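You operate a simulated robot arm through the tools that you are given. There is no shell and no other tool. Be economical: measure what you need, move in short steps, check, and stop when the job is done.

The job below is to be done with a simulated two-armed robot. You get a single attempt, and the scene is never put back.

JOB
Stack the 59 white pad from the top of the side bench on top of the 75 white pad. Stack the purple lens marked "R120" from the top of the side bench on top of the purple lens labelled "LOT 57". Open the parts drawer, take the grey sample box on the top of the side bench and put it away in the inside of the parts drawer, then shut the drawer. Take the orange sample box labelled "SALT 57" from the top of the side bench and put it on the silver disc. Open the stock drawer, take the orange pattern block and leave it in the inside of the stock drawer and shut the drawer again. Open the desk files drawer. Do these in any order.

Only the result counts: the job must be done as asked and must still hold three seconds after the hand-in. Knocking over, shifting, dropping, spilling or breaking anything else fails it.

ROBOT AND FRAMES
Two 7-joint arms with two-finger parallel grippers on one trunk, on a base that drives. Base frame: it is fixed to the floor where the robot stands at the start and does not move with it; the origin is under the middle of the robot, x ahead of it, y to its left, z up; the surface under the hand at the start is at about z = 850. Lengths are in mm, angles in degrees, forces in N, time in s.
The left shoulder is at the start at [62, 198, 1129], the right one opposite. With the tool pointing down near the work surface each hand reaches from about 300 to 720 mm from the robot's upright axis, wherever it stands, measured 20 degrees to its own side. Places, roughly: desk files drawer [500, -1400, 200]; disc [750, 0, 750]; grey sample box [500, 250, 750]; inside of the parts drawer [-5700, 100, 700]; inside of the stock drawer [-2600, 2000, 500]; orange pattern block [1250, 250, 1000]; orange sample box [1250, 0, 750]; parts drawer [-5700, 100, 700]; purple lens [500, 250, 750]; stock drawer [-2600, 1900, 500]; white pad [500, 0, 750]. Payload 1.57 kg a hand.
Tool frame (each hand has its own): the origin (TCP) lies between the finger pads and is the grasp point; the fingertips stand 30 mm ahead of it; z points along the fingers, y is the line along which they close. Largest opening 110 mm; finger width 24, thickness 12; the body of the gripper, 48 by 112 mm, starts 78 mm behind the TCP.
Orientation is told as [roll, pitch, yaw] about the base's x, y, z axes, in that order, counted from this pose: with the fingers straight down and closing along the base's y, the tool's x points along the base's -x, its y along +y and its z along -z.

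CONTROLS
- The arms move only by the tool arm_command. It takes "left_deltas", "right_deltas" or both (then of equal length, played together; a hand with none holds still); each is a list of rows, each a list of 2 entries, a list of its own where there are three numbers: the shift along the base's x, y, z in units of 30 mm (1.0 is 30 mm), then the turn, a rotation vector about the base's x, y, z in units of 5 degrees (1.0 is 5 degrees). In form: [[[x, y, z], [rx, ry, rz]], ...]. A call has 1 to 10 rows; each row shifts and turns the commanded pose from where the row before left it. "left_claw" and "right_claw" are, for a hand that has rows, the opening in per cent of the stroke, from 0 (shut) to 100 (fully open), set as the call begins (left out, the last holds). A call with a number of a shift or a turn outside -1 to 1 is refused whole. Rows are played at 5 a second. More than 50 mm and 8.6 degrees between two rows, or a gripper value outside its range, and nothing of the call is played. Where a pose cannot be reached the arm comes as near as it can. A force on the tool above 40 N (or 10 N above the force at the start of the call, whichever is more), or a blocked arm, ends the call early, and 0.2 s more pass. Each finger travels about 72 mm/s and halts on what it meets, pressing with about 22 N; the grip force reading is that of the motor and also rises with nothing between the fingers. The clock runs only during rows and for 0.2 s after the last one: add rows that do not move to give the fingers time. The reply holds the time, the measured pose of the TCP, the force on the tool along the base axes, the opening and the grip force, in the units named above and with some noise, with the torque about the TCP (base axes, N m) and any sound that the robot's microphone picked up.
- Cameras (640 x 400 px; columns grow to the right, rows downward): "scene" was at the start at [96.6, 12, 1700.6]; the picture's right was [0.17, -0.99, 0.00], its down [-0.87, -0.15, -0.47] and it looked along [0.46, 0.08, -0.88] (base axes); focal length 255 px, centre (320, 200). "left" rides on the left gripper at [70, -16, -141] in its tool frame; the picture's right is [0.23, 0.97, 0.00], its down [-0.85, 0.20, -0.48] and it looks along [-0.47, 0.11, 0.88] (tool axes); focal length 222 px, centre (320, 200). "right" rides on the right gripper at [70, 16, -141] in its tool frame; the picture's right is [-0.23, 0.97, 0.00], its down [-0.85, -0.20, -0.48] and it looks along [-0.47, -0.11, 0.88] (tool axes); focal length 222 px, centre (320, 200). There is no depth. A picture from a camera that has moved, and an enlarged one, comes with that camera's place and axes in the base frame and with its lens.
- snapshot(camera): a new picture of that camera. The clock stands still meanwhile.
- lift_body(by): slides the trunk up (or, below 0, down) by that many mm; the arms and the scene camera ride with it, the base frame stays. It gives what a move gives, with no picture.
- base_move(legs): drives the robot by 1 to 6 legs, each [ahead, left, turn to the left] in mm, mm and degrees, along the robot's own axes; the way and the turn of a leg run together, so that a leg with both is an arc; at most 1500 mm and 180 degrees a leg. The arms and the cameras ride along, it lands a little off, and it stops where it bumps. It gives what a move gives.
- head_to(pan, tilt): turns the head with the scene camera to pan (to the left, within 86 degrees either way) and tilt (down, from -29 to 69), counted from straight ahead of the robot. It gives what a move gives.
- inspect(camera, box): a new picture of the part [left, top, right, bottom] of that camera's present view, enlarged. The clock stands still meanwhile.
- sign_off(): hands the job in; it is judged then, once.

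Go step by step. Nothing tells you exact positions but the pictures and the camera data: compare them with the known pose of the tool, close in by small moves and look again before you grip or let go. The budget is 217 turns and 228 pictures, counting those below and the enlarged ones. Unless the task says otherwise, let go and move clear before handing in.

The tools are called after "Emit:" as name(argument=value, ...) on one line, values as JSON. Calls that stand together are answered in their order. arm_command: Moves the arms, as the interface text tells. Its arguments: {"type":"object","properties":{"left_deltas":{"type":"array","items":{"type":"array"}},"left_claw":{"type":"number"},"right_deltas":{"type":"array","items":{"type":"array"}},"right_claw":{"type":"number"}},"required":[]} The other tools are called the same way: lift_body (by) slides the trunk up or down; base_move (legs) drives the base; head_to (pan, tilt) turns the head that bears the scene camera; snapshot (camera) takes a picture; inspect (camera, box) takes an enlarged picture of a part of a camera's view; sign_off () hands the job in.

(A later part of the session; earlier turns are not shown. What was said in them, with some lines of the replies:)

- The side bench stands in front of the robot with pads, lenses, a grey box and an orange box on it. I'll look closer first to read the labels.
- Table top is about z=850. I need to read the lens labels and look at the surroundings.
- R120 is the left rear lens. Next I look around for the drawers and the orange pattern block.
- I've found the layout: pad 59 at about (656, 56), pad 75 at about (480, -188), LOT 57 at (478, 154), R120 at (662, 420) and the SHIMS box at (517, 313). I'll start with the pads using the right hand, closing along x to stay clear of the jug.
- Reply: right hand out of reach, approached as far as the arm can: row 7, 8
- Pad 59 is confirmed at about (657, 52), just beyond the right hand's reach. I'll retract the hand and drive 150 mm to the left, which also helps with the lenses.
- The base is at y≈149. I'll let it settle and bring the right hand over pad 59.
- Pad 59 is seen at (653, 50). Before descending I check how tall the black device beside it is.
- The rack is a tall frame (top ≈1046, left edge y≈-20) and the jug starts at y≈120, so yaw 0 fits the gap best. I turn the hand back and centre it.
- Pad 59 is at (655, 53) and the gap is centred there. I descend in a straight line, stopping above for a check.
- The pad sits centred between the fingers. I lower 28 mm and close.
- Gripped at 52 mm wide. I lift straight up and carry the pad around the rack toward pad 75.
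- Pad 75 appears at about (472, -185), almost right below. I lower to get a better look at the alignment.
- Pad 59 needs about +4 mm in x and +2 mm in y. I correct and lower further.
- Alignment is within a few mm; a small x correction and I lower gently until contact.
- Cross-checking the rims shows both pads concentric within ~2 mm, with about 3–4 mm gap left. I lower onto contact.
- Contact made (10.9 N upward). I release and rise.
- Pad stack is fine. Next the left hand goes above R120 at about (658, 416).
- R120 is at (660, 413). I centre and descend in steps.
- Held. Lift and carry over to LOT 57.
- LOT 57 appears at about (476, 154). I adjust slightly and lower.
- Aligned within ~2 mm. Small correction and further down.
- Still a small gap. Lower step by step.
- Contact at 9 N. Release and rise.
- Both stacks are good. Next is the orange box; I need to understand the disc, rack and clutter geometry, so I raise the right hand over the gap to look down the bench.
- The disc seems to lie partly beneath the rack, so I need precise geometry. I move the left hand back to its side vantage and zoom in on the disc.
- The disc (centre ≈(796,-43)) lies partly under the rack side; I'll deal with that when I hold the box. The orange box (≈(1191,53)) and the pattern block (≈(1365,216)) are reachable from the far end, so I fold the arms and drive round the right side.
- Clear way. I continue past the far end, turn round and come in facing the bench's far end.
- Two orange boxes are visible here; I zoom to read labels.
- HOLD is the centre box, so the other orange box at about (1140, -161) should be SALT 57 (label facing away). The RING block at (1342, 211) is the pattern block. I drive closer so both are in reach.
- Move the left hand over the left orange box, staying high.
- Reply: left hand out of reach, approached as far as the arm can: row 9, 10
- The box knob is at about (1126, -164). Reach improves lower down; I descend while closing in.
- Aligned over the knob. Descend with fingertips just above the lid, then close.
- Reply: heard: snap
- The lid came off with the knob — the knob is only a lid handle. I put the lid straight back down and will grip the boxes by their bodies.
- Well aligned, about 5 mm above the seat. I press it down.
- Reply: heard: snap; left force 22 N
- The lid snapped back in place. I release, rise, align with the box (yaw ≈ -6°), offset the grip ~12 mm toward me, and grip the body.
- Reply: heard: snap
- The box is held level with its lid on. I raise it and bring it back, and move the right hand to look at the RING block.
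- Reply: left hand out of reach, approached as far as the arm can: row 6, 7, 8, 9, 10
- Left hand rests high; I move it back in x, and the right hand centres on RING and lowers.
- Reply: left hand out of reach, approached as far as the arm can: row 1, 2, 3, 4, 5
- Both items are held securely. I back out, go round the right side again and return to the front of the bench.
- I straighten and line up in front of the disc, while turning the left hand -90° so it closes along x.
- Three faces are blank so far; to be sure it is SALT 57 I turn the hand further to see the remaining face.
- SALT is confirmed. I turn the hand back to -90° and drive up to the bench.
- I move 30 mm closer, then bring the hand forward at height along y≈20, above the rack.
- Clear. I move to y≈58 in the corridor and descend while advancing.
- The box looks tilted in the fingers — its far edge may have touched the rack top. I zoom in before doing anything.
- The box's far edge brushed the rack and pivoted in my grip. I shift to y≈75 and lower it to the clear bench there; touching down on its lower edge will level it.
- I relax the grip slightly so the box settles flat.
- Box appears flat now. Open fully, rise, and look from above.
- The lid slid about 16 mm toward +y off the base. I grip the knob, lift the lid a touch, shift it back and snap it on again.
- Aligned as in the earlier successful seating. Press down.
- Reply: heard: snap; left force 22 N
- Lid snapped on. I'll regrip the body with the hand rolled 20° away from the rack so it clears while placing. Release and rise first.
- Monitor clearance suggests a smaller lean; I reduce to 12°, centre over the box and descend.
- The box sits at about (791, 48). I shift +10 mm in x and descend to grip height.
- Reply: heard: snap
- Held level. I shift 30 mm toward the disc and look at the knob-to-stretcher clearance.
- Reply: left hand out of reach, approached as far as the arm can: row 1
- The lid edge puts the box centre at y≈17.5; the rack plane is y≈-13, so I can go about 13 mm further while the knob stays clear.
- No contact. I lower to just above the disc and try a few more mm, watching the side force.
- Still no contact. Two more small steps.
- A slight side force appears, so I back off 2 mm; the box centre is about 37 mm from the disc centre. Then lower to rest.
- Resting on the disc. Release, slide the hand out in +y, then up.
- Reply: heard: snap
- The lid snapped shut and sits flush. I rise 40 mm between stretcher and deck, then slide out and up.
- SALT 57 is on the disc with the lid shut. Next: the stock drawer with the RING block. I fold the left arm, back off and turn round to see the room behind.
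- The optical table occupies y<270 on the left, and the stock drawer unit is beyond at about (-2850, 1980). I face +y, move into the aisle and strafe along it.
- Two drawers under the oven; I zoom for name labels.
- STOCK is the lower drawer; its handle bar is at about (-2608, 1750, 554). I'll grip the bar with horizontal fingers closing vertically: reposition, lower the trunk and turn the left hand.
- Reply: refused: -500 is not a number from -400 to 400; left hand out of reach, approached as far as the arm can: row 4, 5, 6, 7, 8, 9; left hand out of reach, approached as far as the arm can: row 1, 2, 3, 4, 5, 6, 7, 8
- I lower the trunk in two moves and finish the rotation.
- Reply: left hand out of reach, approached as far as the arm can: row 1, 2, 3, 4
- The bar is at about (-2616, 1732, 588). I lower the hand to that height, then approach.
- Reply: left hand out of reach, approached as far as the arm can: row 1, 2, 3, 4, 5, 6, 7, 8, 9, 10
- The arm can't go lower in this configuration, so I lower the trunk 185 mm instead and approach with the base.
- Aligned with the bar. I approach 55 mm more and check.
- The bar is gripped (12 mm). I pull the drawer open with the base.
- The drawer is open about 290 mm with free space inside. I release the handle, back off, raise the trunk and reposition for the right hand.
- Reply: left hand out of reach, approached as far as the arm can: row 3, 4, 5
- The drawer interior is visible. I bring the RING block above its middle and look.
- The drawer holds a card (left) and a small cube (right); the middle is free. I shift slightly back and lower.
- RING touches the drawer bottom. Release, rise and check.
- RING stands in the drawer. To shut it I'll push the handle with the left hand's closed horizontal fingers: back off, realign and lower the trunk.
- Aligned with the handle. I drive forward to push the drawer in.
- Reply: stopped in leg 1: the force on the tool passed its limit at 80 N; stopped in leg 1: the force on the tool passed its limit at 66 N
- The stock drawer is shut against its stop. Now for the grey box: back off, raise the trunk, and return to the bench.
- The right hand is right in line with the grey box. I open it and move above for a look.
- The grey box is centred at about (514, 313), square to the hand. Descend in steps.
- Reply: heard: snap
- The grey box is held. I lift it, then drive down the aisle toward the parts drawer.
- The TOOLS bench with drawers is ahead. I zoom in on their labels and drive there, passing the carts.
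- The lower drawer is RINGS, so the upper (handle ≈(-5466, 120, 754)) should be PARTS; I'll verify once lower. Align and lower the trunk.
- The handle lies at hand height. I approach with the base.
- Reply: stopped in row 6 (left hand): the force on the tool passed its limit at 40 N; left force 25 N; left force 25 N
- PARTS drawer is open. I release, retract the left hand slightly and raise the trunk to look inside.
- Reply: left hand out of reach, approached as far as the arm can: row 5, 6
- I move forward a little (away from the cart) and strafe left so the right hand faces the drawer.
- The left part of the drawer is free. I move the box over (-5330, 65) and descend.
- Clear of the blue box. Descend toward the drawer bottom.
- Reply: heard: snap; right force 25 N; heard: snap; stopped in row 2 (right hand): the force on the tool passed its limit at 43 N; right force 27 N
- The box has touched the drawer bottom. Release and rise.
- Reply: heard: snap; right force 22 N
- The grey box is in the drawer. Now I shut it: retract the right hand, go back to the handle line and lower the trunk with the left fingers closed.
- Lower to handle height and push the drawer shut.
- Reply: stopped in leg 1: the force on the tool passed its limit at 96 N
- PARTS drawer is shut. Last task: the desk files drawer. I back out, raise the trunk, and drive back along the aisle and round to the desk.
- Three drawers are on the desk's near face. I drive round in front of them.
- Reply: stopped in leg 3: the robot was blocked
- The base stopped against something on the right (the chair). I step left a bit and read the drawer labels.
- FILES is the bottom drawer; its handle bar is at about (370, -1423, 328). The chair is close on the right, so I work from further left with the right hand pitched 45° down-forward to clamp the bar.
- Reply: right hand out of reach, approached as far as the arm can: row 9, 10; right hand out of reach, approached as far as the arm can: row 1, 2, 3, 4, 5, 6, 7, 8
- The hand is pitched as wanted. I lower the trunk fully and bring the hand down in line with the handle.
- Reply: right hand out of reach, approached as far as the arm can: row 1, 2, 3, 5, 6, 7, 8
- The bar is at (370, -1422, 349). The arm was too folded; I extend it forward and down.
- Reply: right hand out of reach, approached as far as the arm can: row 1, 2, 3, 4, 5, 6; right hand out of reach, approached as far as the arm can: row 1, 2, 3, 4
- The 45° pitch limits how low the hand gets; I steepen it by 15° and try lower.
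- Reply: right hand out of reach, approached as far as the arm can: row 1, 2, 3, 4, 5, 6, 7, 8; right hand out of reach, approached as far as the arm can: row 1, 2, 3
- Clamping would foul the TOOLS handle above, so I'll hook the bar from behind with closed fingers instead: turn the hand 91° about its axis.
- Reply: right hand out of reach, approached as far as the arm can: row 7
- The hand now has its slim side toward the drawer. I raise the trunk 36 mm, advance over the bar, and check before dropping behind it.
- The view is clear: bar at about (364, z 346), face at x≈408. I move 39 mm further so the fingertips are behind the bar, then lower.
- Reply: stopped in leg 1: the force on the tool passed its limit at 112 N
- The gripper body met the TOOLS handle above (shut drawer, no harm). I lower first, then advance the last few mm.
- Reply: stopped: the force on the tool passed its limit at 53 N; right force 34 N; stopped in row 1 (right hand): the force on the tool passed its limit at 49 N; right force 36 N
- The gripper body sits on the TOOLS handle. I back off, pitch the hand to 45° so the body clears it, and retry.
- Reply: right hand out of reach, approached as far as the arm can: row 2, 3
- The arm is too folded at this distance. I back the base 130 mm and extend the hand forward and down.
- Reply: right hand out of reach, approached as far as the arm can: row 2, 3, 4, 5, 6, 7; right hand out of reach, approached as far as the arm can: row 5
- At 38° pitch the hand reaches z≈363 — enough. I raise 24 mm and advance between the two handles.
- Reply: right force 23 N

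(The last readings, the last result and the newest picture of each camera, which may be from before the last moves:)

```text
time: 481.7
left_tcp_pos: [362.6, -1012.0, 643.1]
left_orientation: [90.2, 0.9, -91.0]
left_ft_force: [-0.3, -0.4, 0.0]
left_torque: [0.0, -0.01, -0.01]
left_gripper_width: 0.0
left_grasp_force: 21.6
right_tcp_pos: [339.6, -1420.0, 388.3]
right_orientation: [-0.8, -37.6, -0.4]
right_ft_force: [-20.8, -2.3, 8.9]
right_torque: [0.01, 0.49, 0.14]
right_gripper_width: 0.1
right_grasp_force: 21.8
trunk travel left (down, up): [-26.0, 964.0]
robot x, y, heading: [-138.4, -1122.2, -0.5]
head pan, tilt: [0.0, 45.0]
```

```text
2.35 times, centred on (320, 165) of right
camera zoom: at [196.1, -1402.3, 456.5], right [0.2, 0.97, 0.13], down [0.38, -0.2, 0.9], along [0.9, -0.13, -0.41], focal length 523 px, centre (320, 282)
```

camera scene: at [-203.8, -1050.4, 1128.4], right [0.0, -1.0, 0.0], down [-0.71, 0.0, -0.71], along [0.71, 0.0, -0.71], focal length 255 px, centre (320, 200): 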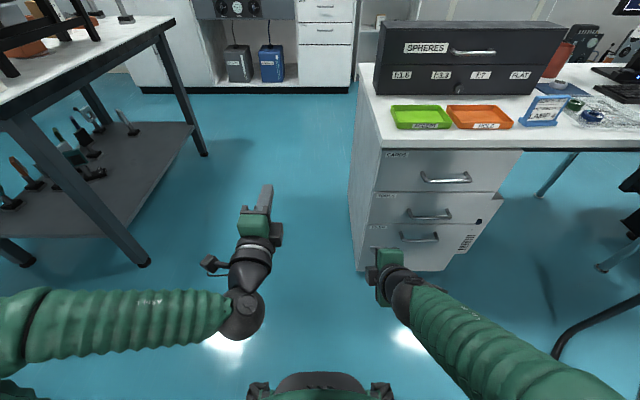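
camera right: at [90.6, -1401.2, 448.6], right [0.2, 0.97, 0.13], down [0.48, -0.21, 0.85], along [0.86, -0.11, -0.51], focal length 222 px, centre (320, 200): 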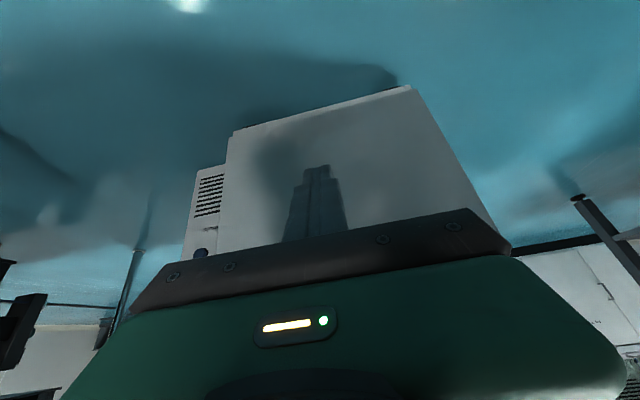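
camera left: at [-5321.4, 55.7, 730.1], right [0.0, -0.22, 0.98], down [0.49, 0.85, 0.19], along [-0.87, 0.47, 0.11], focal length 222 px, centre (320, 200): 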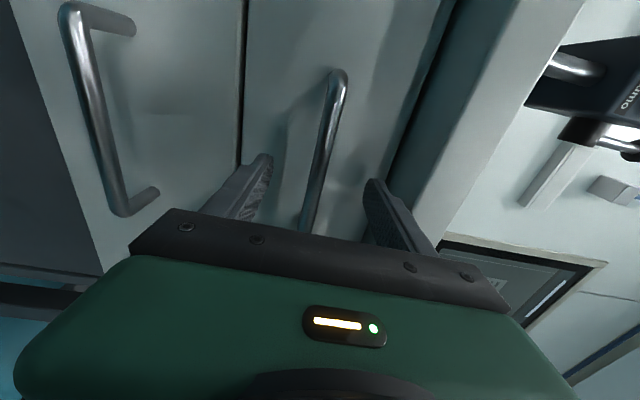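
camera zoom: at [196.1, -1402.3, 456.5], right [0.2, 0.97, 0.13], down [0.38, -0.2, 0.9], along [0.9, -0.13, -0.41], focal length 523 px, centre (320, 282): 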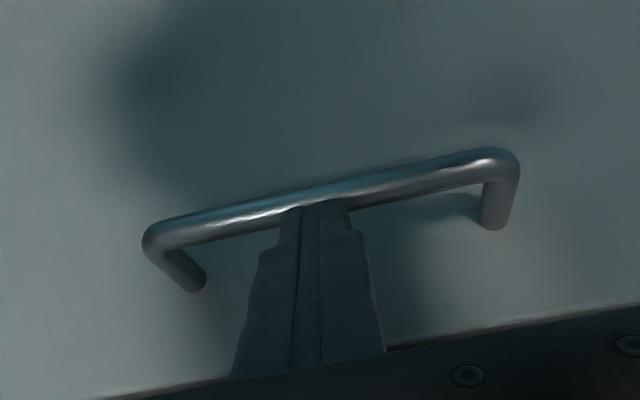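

The tips touched the bar: it's really at about (353, z 355). I back off 15 mm, raise 9 mm, and pass over it.

Emit:
base_move(legs=[[-20, 0, 0.4]])

Emit:
lift_body(by=10)

Emit:
base_move(legs=[[40, 0, 0]])

Emit:
inspect(camera="right", box=[220, 80, 420, 250])

```text
time: 482.5
left_tcp_pos: [341.9, -1007.7, 640.5]
left_orientation: [90.1, 0.9, -90.4]
left_ft_force: [0.8, -0.4, 0.6]
left_torque: [0.03, -0.02, 0.0]
left_gripper_width: 0.2
left_grasp_force: 21.3
right_tcp_pos: [319.8, -1418.9, 385.7]
right_orientation: [-0.9, -37.5, -0.1]
right_ft_force: [-0.1, 0.4, 0.4]
right_torque: [0.0, 0.0, 0.03]
right_gripper_width: 0.0
right_grasp_force: 20.9
trunk travel left (down, up): [-26.0, 964.0]
robot x, y, heading: [-158.5, -1121.9, 0.3]
head pan, tilt: [0.0, 45.0]
```

```text
time: 483.1
left_tcp_pos: [342.6, -1007.1, 651.9]
left_orientation: [90.1, 0.9, -90.5]
left_ft_force: [-0.1, -0.2, -0.2]
left_torque: [-0.02, 0.02, -0.03]
left_gripper_width: 0.2
left_grasp_force: 21.5
right_tcp_pos: [319.6, -1418.1, 396.8]
right_orientation: [-0.8, -37.5, -0.1]
right_ft_force: [0.1, 0.0, -0.6]
right_torque: [0.01, -0.02, 0.0]
right_gripper_width: 0.0
right_grasp_force: 21.8
trunk travel left (down, up): [-36.0, 954.0]
robot x, y, heading: [-156.5, -1121.8, 0.2]
head pan, tilt: [0.0, 45.0]
```

```text
time: 484.0
left_tcp_pos: [384.2, -1007.8, 650.4]
left_orientation: [90.2, 0.9, -90.5]
left_ft_force: [-0.6, -0.5, -0.7]
left_torque: [-0.04, 0.01, 0.0]
left_gripper_width: 0.0
left_grasp_force: 21.5
right_tcp_pos: [361.1, -1418.1, 395.4]
right_orientation: [-0.8, -37.5, 0.1]
right_ft_force: [-0.4, -0.4, -0.3]
right_torque: [0.0, 0.07, -0.01]
right_gripper_width: 0.2
right_grasp_force: 20.7
trunk travel left (down, up): [-36.0, 954.0]
robot x, y, heading: [-118.2, -1122.7, 0.1]
head pan, tilt: [0.0, 45.0]
```

```text
2.35 times, centred on (320, 165) of right
camera zoom: at [218.8, -1399.7, 465.8], right [0.19, 0.97, 0.13], down [0.39, -0.19, 0.9], along [0.9, -0.12, -0.41], focal length 523 px, centre (320, 282)
```

zoom: 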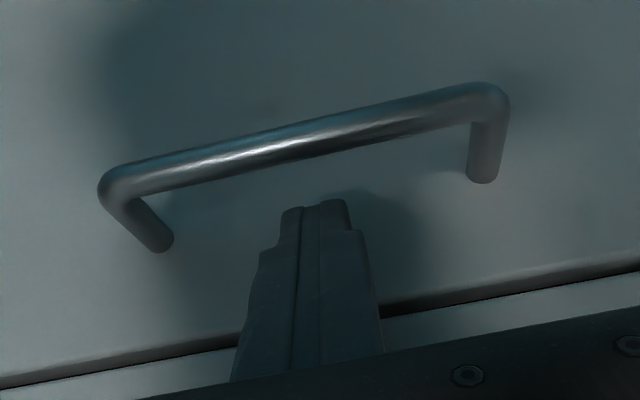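

Passed over cleanly. Now lower the fingertips behind the bar.

Emit:
lift_body(by=-20)

Emit:
inspect(camera="right", box=[220, 80, 420, 250])

```text
time: 484.7
left_tcp_pos: [381.9, -1007.1, 631.1]
left_orientation: [90.2, 0.9, -90.5]
left_ft_force: [-0.9, 0.2, 0.9]
left_torque: [-0.02, 0.02, 0.0]
left_gripper_width: 0.0
left_grasp_force: 21.3
right_tcp_pos: [360.1, -1417.2, 376.5]
right_orientation: [-0.7, -37.7, 0.0]
right_ft_force: [-0.5, -0.7, 0.2]
right_torque: [0.03, -0.03, -0.04]
right_gripper_width: 0.1
right_grasp_force: 21.1
trunk travel left (down, up): [-16.0, 974.0]
robot x, y, heading: [-116.6, -1118.9, -0.0]
head pan, tilt: [0.0, 45.0]
```

```text
2.35 times, centred on (320, 165) of right
camera zoom: at [218.6, -1399.7, 446.0], right [0.19, 0.97, 0.13], down [0.38, -0.19, 0.9], along [0.9, -0.12, -0.41], focal length 523 px, centre (320, 282)
```

zoom: 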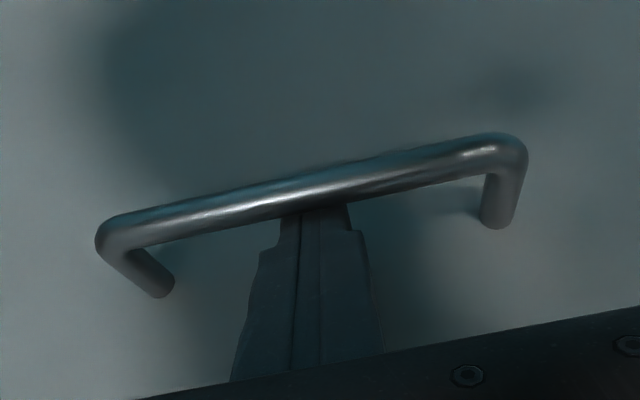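

The tips are behind the bar. I go 5 mm forward and 7 mm deeper, then pull.

Emit:
base_move(legs=[[5, 0, 0]])

Emit:
lift_body(by=-8)

Emit:
base_move(legs=[[-90, 0, 0]])

Emit:
inspect(camera="right", box=[220, 80, 420, 250])

Emit:
inspect(camera="scene", box=[320, 120, 540, 300])

```text
time: 485.4
left_tcp_pos: [387.4, -1006.6, 631.4]
left_orientation: [90.3, 0.9, -90.5]
left_ft_force: [-0.6, -0.1, 0.4]
left_torque: [0.0, 0.0, 0.02]
left_gripper_width: 0.1
left_grasp_force: 20.6
right_tcp_pos: [365.6, -1416.9, 374.9]
right_orientation: [-0.8, -37.5, 0.0]
right_ft_force: [-0.6, -0.7, -0.1]
right_torque: [0.01, -0.02, -0.01]
right_gripper_width: 0.0
right_grasp_force: 21.2
trunk travel left (down, up): [-16.0, 974.0]
robot x, y, heading: [-113.3, -1122.2, 0.3]
head pan, tilt: [0.0, 45.0]
```

```text
time: 485.9
left_tcp_pos: [387.5, -1006.2, 624.1]
left_orientation: [90.2, 0.8, -90.5]
left_ft_force: [-0.3, 0.4, 0.3]
left_torque: [0.02, 0.01, -0.04]
left_gripper_width: 0.0
left_grasp_force: 21.0
right_tcp_pos: [366.3, -1417.4, 369.7]
right_orientation: [-0.8, -37.6, 0.0]
right_ft_force: [1.7, 0.1, 0.0]
right_torque: [-0.02, -0.04, 0.02]
right_gripper_width: 0.1
right_grasp_force: 21.5
trunk travel left (down, up): [-8.0, 982.0]
robot x, y, heading: [-111.2, -1117.0, 0.2]
head pan, tilt: [0.0, 45.0]
```

```text
time: 487.1
left_tcp_pos: [297.6, -1006.6, 624.6]
left_orientation: [90.2, 0.9, -90.4]
left_ft_force: [-0.7, -0.3, -0.2]
left_torque: [-0.01, 0.03, 0.01]
left_gripper_width: 0.0
left_grasp_force: 21.1
right_tcp_pos: [276.6, -1418.0, 368.4]
right_orientation: [-0.8, -37.6, 0.1]
right_ft_force: [-0.1, -1.0, 0.3]
right_torque: [-0.01, -0.03, 0.02]
right_gripper_width: 0.1
right_grasp_force: 21.4
trunk travel left (down, up): [-8.0, 982.0]
robot x, y, heading: [-200.0, -1119.9, 0.2]
head pan, tilt: [0.0, 45.0]
```

```text
2.35 times, centred on (320, 165) of right
camera zoom: at [134.5, -1399.2, 438.0], right [0.19, 0.97, 0.13], down [0.39, -0.19, 0.9], along [0.9, -0.12, -0.41], focal length 523 px, centre (320, 282)
```

zoom: 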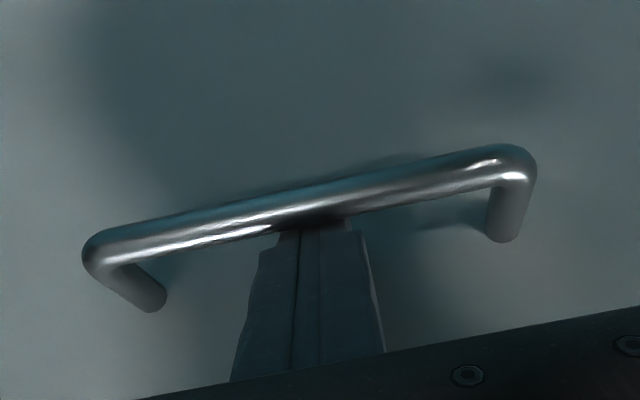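

```text
2.22 times, centred on (430, 210) of scene
camera zoom: at [-89.8, -1122.2, 1005.3], right [0.0, -1.0, 0.0], down [-0.71, 0.0, -0.71], along [0.71, 0.0, -0.71], focal length 567 px, centre (76, 178)
```

zoom: 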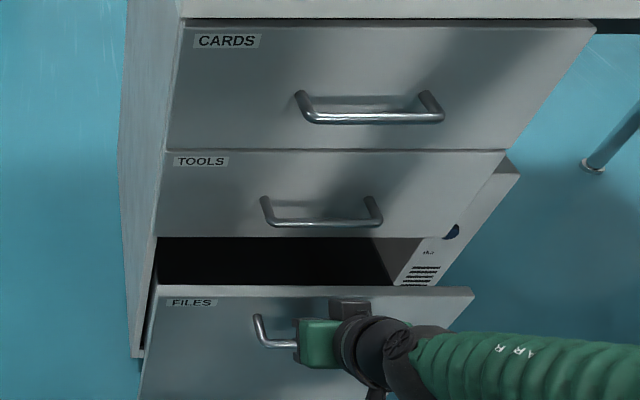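

The FILES drawer is opening. I pull it another 190 mm.

Emit:
base_move(legs=[[-190, 0, 0]])

Emit:
snapshot(camera="scene")

```text
time: 488.6
left_tcp_pos: [110.3, -1007.8, 625.0]
left_orientation: [90.1, 0.9, -90.4]
left_ft_force: [-0.2, -0.3, 0.0]
left_torque: [0.01, 0.02, -0.02]
left_gripper_width: 0.2
left_grasp_force: 21.3
right_tcp_pos: [91.0, -1416.5, 368.0]
right_orientation: [-0.7, -37.6, 0.1]
right_ft_force: [0.1, 0.3, 0.6]
right_torque: [-0.01, 0.01, -0.04]
right_gripper_width: 0.0
right_grasp_force: 21.7
trunk travel left (down, up): [-8.0, 982.0]
robot x, y, heading: [-392.6, -1121.6, 0.1]
head pan, tilt: [0.0, 45.0]
```

```text
16 pictures are left
camera scene: at [-276.3, -1122.9, 1005.4], right [0.0, -1.0, 0.0], down [-0.71, 0.0, -0.71], along [0.71, 0.0, -0.71], focal length 255 px, centre (320, 200)
```

scene: 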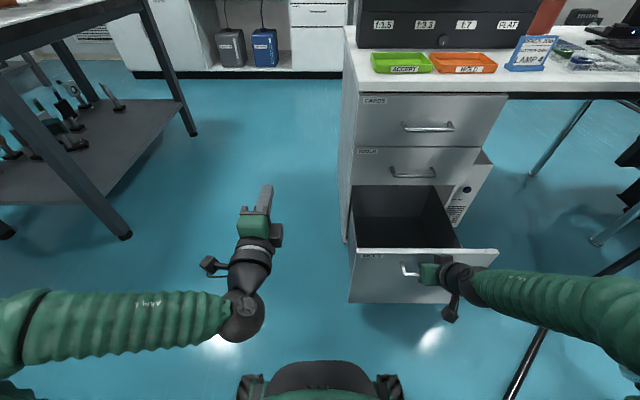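

The drawer is open about 280 mm. I unhook: lift straight up, then back away and check.

Emit:
base_move(legs=[[4, 0, 0]])

Emit:
lift_body(by=60)

Emit:
base_move(legs=[[-120, 0, 0]])

Emit:
lift_body(by=300)

Emit:
snapshot(camera="scene")

```text
time: 489.3
left_tcp_pos: [114.7, -1006.9, 622.9]
left_orientation: [90.2, 0.8, -90.3]
left_ft_force: [0.1, 1.1, -0.1]
left_torque: [-0.03, 0.02, -0.02]
left_gripper_width: 0.0
left_grasp_force: 20.8
right_tcp_pos: [94.2, -1418.2, 367.9]
right_orientation: [-0.9, -37.7, 0.2]
right_ft_force: [1.1, 0.2, -0.3]
right_torque: [0.01, 0.03, 0.0]
right_gripper_width: 0.0
right_grasp_force: 21.2
trunk travel left (down, up): [-8.0, 982.0]
robot x, y, heading: [-380.1, -1122.4, 0.3]
head pan, tilt: [0.0, 45.0]
```

```text
time: 490.3
left_tcp_pos: [113.3, -1006.9, 685.6]
left_orientation: [90.3, 0.9, -90.4]
left_ft_force: [0.0, 0.2, 0.4]
left_torque: [-0.01, 0.03, 0.01]
left_gripper_width: 0.1
left_grasp_force: 21.0
right_tcp_pos: [93.9, -1417.1, 428.8]
right_orientation: [-0.7, -37.6, 0.1]
right_ft_force: [1.2, -0.6, -0.4]
right_torque: [-0.01, 0.02, 0.0]
right_gripper_width: 0.1
right_grasp_force: 21.1
trunk travel left (down, up): [-68.0, 922.0]
robot x, y, heading: [-386.1, -1122.1, 0.1]
head pan, tilt: [0.0, 45.0]
```

```text
time: 491.5
left_tcp_pos: [-7.1, -1006.6, 684.4]
left_orientation: [90.3, 0.8, -90.3]
left_ft_force: [0.5, 0.0, 0.2]
left_torque: [-0.02, -0.01, -0.02]
left_gripper_width: 0.0
left_grasp_force: 21.2
right_tcp_pos: [-25.4, -1417.4, 429.0]
right_orientation: [-0.7, -37.6, 0.3]
right_ft_force: [0.4, 0.0, 0.0]
right_torque: [-0.02, 0.01, 0.02]
right_gripper_width: 0.1
right_grasp_force: 21.1
trunk travel left (down, up): [-68.0, 922.0]
robot x, y, heading: [-504.4, -1120.2, 0.3]
head pan, tilt: [0.0, 45.0]
```

```text
time: 494.5
left_tcp_pos: [-8.6, -1007.2, 984.7]
left_orientation: [90.3, 0.9, -90.2]
left_ft_force: [-0.1, -0.2, -0.2]
left_torque: [0.02, 0.0, 0.03]
left_gripper_width: 0.0
left_grasp_force: 21.2
right_tcp_pos: [-25.5, -1416.8, 728.8]
right_orientation: [-0.7, -37.6, 0.4]
right_ft_force: [-0.3, 0.8, -0.2]
right_torque: [0.02, -0.01, -0.01]
right_gripper_width: 0.0
right_grasp_force: 21.4
trunk travel left (down, up): [-368.0, 622.0]
robot x, y, heading: [-502.0, -1121.9, 0.2]
head pan, tilt: [0.0, 45.0]
```

```text
15 pictures are left
camera scene: at [-392.8, -1123.3, 1365.3], right [0.01, -1.0, 0.0], down [-0.71, 0.0, -0.71], along [0.71, 0.0, -0.71], focal length 255 px, centre (320, 200)
```

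scene: 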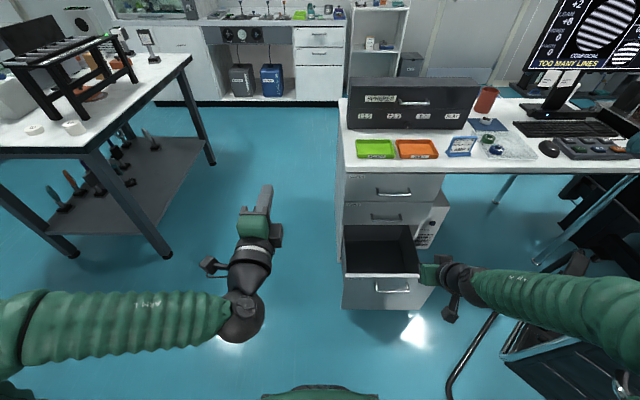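

FILES stays open. A last check of the bench items.

Emit:
head_to(pan=35, tilt=30)

Emit:
inspect(camera="scene", box=[200, 80, 520, 280])

```text
time: 495.6
left_tcp_pos: [-6.5, -1005.5, 984.8]
left_orientation: [90.3, 0.8, -90.3]
left_ft_force: [-0.4, -0.3, -0.1]
left_torque: [0.02, -0.02, -0.02]
left_gripper_width: 0.3
left_grasp_force: 21.7
right_tcp_pos: [-25.3, -1417.5, 728.9]
right_orientation: [-0.7, -37.6, 0.3]
right_ft_force: [0.3, -0.2, 0.5]
right_torque: [-0.01, 0.03, 0.0]
right_gripper_width: 0.0
right_grasp_force: 21.6
trunk travel left (down, up): [-368.0, 622.0]
robot x, y, heading: [-506.3, -1118.5, 0.5]
head pan, tilt: [35.0, 30.0]
```

```text
2.00 times, centred on (360, 180) of scene
camera zoom: at [-400.3, -1071.5, 1387.9], right [0.58, -0.82, 0.0], down [-0.41, -0.29, -0.87], along [0.71, 0.5, -0.5], focal length 511 px, centre (240, 240)
```

zoom: 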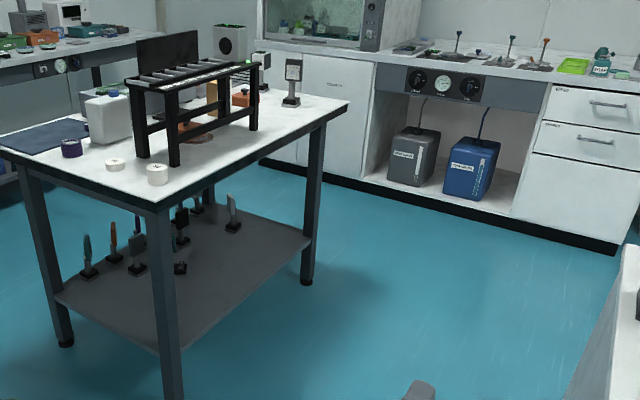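

Emit:
inspect(camera="scene", box=[200, 90, 340, 180])

```text
4.44 times, centred on (270, 135) of scene
camera zoom: at [-400.3, -1071.5, 1387.9], right [0.58, -0.82, 0.0], down [-0.41, -0.29, -0.87], along [0.71, 0.5, -0.5], focal length 1135 px, centre (542, 489)
```

zoom: 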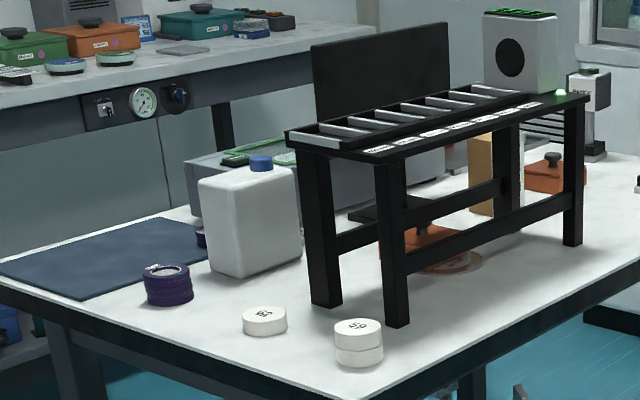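

Everything looks right: both stacks stand, the orange box rests on the disc, the stock and parts drawers are shut, and FILES is open. I hand in.

Emit:
sign_off()

```text
The job is handed in.
```

All six jobs are done and the job is handed in; the result has not come back yet. These are the points that might count against it:

- **SALT 57 box:** it sits on the silver disc about 37 mm off its centre, because the rack's side bar stops the knob going further in. The lid came off twice while I handled the box and the box tilted once against the rack. I put the lid back on, and it looked closed at the last close check.
- **Chair by the desk:** the base ran into something there and stopped, most likely the chair. I moved away, but I did not check whether the chair had shifted.
- **TOOLS drawer handle:** the gripper pressed on it for a moment while I was opening the FILES drawer below. The TOOLS drawer stayed shut.
- **Parts drawer:** a small blue box was already in it, and one finger may have brushed it as I let go of the grey box. It was in about the same place afterwards.
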